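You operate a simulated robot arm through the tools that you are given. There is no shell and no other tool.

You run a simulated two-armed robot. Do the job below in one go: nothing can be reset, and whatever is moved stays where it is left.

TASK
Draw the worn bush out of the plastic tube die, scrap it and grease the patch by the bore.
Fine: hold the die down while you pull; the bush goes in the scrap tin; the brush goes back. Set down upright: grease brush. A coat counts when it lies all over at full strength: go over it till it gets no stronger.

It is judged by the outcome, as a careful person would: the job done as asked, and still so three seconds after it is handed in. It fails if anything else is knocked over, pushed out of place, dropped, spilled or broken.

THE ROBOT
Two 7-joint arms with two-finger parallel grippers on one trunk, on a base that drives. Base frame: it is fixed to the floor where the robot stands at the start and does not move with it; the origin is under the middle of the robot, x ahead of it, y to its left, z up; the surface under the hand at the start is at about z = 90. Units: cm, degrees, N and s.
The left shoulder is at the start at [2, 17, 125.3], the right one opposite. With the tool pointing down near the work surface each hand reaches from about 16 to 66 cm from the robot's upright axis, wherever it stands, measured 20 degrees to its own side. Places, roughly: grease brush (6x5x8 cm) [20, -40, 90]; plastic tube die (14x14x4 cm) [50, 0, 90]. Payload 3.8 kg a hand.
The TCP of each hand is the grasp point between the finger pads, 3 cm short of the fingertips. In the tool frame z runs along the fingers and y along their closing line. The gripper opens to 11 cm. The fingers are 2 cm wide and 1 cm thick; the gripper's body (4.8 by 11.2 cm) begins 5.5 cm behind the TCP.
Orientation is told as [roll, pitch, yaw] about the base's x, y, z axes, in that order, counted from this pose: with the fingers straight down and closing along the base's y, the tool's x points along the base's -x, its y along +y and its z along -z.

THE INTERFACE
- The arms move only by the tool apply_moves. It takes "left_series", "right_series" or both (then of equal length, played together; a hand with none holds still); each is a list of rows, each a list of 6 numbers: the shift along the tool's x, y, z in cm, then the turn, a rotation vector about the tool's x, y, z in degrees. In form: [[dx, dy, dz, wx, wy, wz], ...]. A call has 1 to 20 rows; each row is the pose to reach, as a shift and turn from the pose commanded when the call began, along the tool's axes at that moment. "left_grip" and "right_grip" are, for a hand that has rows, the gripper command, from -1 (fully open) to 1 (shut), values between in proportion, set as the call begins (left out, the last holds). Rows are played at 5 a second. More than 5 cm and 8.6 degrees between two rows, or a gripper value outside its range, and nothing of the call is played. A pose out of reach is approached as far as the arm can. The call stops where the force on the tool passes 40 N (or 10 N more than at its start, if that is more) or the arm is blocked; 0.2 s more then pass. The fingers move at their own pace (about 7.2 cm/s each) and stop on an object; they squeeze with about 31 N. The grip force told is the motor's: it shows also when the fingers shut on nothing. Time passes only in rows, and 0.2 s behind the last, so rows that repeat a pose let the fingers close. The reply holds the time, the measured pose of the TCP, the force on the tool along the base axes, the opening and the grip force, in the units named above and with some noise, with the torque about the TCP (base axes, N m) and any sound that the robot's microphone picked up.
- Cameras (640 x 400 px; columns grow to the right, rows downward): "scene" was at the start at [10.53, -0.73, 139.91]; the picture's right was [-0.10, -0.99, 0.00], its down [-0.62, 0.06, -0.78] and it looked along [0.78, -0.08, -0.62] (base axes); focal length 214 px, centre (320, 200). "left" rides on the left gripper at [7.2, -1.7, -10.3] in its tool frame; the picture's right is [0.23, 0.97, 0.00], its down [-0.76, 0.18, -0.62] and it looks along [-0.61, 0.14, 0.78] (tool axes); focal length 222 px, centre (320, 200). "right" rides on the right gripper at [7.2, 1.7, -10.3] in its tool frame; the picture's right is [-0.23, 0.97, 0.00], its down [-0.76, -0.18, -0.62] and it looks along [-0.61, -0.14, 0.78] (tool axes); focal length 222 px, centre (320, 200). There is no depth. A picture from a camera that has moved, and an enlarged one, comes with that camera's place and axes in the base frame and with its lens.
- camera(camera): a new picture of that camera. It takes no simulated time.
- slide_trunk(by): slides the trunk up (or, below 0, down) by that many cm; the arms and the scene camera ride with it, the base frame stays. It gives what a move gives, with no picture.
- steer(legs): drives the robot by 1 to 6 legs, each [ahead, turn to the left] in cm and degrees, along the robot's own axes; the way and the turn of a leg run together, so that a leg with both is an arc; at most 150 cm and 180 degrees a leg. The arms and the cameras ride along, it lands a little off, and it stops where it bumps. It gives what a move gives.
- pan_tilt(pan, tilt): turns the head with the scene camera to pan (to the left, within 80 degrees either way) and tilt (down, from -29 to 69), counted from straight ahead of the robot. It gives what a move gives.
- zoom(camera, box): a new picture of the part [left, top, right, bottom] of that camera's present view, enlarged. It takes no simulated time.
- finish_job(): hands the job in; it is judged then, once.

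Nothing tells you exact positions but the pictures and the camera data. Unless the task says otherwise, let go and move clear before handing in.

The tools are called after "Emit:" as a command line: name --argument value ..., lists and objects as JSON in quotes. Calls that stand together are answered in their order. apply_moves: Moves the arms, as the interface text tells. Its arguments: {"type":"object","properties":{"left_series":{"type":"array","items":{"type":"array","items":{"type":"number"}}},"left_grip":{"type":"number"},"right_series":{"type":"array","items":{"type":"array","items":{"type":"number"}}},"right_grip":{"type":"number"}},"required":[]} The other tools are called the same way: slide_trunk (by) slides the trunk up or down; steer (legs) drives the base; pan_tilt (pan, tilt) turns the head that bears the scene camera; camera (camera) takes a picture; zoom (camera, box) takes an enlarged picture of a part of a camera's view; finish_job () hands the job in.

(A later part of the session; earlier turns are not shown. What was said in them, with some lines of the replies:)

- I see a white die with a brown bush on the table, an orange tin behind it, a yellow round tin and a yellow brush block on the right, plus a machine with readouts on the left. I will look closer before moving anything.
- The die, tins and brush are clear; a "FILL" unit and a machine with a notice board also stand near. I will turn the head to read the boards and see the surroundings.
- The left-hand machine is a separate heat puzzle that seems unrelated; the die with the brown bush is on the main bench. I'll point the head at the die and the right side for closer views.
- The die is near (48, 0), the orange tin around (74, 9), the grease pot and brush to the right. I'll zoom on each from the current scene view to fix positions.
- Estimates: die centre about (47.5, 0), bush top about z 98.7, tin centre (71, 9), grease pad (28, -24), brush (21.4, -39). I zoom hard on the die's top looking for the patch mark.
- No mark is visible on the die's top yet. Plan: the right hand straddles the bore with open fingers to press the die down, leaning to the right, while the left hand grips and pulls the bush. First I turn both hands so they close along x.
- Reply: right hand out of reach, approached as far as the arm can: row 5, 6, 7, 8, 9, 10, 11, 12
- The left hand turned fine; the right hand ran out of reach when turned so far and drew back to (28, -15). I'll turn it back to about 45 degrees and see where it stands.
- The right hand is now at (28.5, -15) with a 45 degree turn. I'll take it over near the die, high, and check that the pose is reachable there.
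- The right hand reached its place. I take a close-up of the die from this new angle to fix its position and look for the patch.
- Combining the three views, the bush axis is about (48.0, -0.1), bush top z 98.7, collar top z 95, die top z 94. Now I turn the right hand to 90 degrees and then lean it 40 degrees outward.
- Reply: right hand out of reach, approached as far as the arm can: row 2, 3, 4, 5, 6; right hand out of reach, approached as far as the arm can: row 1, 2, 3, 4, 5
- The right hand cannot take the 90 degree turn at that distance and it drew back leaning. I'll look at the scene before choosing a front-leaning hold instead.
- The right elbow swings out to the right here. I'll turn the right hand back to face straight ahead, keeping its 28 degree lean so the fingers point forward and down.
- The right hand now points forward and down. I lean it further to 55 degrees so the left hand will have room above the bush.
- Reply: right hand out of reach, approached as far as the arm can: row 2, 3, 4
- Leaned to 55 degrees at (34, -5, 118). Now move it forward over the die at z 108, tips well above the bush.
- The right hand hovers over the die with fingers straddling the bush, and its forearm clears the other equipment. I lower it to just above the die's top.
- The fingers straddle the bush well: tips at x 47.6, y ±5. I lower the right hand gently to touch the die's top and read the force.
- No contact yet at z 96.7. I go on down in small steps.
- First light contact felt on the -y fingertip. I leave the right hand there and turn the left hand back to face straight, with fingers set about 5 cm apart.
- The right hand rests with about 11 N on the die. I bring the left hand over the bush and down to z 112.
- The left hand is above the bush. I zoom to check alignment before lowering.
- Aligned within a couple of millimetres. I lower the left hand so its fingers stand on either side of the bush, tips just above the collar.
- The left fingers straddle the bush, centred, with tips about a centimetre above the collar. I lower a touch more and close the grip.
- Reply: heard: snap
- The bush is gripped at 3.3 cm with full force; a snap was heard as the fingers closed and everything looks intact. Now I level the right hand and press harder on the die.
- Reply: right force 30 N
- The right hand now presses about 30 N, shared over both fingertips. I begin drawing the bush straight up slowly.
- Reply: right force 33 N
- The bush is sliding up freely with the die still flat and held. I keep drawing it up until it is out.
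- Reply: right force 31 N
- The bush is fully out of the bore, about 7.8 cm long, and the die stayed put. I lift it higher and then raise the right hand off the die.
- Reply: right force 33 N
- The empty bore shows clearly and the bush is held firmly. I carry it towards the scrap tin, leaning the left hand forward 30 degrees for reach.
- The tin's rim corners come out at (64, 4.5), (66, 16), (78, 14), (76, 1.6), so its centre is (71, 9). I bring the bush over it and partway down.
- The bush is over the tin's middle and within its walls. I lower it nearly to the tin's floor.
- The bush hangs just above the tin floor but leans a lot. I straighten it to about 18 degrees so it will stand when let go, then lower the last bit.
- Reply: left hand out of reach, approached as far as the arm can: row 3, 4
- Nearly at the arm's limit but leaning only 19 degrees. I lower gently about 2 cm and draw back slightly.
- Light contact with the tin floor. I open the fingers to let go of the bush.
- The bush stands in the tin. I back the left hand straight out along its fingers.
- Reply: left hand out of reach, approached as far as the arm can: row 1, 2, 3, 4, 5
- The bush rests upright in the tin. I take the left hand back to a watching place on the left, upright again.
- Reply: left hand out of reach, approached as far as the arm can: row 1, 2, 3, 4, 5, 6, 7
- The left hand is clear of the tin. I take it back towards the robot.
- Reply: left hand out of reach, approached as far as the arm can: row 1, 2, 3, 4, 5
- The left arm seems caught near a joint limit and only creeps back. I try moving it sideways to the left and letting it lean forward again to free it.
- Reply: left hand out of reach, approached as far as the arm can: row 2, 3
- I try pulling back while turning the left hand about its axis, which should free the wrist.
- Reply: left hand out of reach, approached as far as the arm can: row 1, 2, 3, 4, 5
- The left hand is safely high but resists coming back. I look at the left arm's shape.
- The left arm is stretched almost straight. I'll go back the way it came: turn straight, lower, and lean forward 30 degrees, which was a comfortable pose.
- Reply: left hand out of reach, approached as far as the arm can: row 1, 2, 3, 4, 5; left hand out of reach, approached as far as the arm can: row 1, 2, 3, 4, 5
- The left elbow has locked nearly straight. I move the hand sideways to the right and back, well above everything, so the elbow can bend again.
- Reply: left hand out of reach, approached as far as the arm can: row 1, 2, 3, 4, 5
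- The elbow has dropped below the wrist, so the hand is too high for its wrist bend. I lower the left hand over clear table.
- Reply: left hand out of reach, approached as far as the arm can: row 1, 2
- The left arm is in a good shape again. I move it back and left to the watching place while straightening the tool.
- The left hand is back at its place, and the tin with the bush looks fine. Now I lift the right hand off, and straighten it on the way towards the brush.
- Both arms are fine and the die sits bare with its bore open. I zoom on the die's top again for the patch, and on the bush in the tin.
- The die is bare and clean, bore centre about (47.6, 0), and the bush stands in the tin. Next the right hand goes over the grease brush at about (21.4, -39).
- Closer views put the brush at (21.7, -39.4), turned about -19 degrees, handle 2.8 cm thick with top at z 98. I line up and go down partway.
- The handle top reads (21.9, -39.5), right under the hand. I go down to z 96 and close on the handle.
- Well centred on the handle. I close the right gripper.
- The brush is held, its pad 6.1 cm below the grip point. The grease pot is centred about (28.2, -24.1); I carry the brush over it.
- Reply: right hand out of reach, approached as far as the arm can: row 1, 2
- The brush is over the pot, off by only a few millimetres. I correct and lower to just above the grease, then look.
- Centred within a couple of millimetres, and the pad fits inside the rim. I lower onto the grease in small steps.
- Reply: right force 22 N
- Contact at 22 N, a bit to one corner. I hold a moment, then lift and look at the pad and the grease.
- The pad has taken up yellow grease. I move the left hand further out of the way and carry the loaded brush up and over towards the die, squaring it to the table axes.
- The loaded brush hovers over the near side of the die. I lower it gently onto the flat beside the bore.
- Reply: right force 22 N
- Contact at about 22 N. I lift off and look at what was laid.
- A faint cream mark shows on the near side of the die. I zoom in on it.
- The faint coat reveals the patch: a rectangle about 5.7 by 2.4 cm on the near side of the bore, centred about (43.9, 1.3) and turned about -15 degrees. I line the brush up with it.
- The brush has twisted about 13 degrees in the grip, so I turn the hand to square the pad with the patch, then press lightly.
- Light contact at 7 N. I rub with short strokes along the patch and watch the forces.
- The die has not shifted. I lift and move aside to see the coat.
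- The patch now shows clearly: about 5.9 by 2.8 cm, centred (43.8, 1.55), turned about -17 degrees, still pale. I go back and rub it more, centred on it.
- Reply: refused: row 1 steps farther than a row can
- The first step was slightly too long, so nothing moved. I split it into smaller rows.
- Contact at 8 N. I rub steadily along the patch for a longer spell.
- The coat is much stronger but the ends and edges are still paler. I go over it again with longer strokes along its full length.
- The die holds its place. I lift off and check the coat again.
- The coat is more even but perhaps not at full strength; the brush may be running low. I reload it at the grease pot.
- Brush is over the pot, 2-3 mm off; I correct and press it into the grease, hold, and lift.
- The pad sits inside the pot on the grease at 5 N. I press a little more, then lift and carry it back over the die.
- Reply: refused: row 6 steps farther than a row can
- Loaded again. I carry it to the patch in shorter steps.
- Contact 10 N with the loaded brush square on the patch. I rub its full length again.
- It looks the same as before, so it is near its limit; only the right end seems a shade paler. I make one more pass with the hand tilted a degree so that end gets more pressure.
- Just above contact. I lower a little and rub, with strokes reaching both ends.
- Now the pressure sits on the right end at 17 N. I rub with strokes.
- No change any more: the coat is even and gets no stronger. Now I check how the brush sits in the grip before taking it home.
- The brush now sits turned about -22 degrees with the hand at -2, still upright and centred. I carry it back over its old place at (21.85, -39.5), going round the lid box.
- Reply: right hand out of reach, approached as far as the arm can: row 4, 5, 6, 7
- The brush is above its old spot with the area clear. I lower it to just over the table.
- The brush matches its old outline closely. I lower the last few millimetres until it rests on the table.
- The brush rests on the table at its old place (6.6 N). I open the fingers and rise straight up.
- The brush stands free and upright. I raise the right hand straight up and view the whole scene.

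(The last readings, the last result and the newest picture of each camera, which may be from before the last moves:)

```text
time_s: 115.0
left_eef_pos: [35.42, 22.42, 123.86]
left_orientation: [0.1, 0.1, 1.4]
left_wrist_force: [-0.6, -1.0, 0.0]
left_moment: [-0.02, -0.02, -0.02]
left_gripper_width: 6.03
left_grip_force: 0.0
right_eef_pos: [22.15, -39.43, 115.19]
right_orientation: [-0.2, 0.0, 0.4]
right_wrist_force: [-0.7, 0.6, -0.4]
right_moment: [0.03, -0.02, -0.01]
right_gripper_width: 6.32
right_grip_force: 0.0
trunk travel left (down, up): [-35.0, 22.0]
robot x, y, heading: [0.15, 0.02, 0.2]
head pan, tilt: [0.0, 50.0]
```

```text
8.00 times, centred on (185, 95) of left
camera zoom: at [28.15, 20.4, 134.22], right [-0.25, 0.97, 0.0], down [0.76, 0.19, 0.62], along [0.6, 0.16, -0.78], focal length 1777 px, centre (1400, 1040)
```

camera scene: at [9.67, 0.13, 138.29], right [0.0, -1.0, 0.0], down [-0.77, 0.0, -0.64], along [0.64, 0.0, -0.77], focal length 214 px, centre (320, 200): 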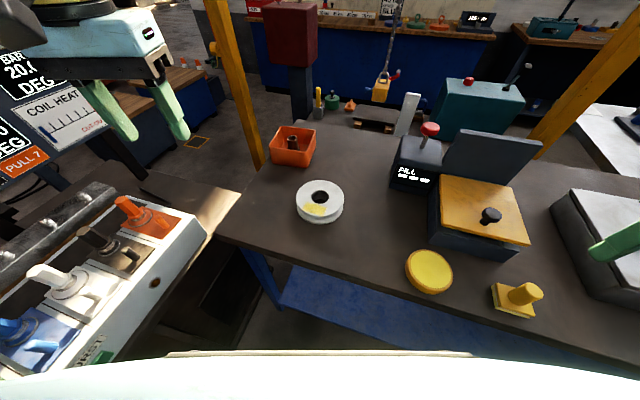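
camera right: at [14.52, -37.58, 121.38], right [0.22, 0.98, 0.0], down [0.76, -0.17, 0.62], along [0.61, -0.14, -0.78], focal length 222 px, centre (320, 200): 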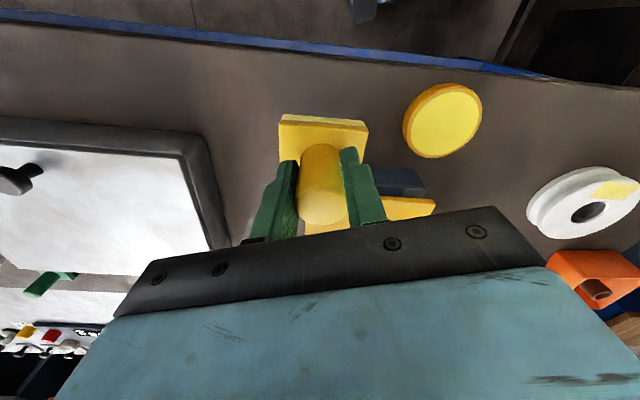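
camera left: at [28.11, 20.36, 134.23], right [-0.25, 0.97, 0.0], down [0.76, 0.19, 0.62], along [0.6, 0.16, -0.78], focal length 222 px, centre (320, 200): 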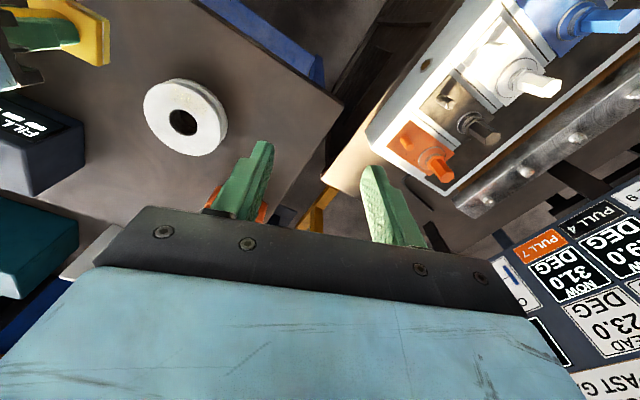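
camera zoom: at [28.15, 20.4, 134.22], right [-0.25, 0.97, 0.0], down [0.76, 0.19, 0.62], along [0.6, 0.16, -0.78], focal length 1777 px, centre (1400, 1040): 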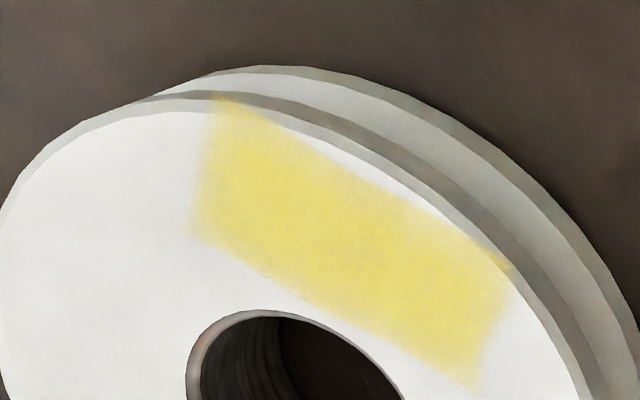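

Everything is in place: bush upright in the tin, patch evenly coated, brush standing upright within a few millimetres of its old spot, pot and tin unmoved. I move the right hand clear and take a last look.

Emit:
apply_moves --right_series '[[-2, 3, -2, 0, 0, 0], [-4, 6, -4, 0, 0, 0], [-6, 9, -6, 0, 0, 0]]'

Emit:
camera --camera "scene"

Emit:
camera --camera "right"

```text
time_s: 115.8
left_eef_pos: [35.73, 22.53, 123.84]
left_orientation: [0.0, 0.3, 1.3]
left_wrist_force: [0.6, 0.1, 0.7]
left_moment: [0.03, 0.01, 0.02]
left_gripper_width: 6.05
left_grip_force: 0.0
right_eef_pos: [28.22, -30.1, 121.18]
right_orientation: [-0.3, 0.1, 0.3]
right_wrist_force: [-0.3, 0.8, -0.5]
right_moment: [0.02, 0.05, -0.03]
right_gripper_width: 6.33
right_grip_force: 0.1
trunk travel left (down, up): [-35.0, 22.0]
robot x, y, heading: [-0.12, 0.33, -0.1]
head pan, tilt: [0.0, 50.0]
```

```text
taken
camera scene: at [9.85, 0.2, 138.27], right [0.0, -1.0, 0.0], down [-0.77, 0.0, -0.64], along [0.64, 0.0, -0.77], focal length 214 px, centre (320, 200)
```

scene: 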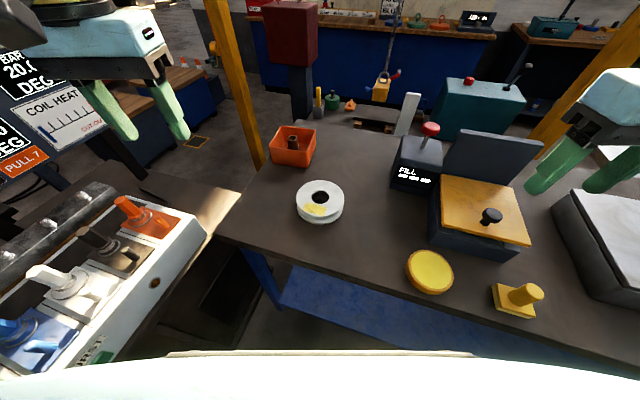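

```text
taken
camera right: at [21.03, -28.4, 131.44], right [0.22, 0.97, 0.0], down [0.76, -0.17, 0.62], along [0.61, -0.14, -0.78], focal length 222 px, centre (320, 200)
```

right: 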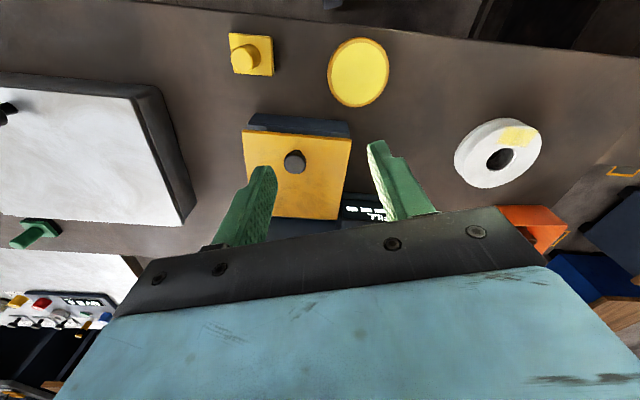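

The bush is in the scrap tin, the patch by the bore is coated evenly, the brush is back upright, and both hands are empty and clear. I hand the job in.

Emit:
finish_job

```text
The job is handed in.
```

The job is handed in. The worn bush is out of the die and in the scrap tin, and the patch by the bore is greased.

- **Bush:** I held the die down with the right hand at about 30 N and drew the bush straight up with the left. It came out almost without resistance, the die did not shift, and the bush now stands upright in the tin. I heard a snap as the fingers closed on the bush, but saw no damage.
- **Grease:** The patch could not be seen until the first coat showed it. It lies on the near side of the bore and is about 6 by 3 cm. I went over it several times, including one reload of the brush. The last two passes made it no stronger, and it looks even from end to end.
- **Brush:** It stands upright on the table, turned as it was before, roughly 6 mm from where it started.
- **Rest of the bench:** The tin and the grease pot have not moved. I did not touch the other equipment. Both hands are empty and clear.
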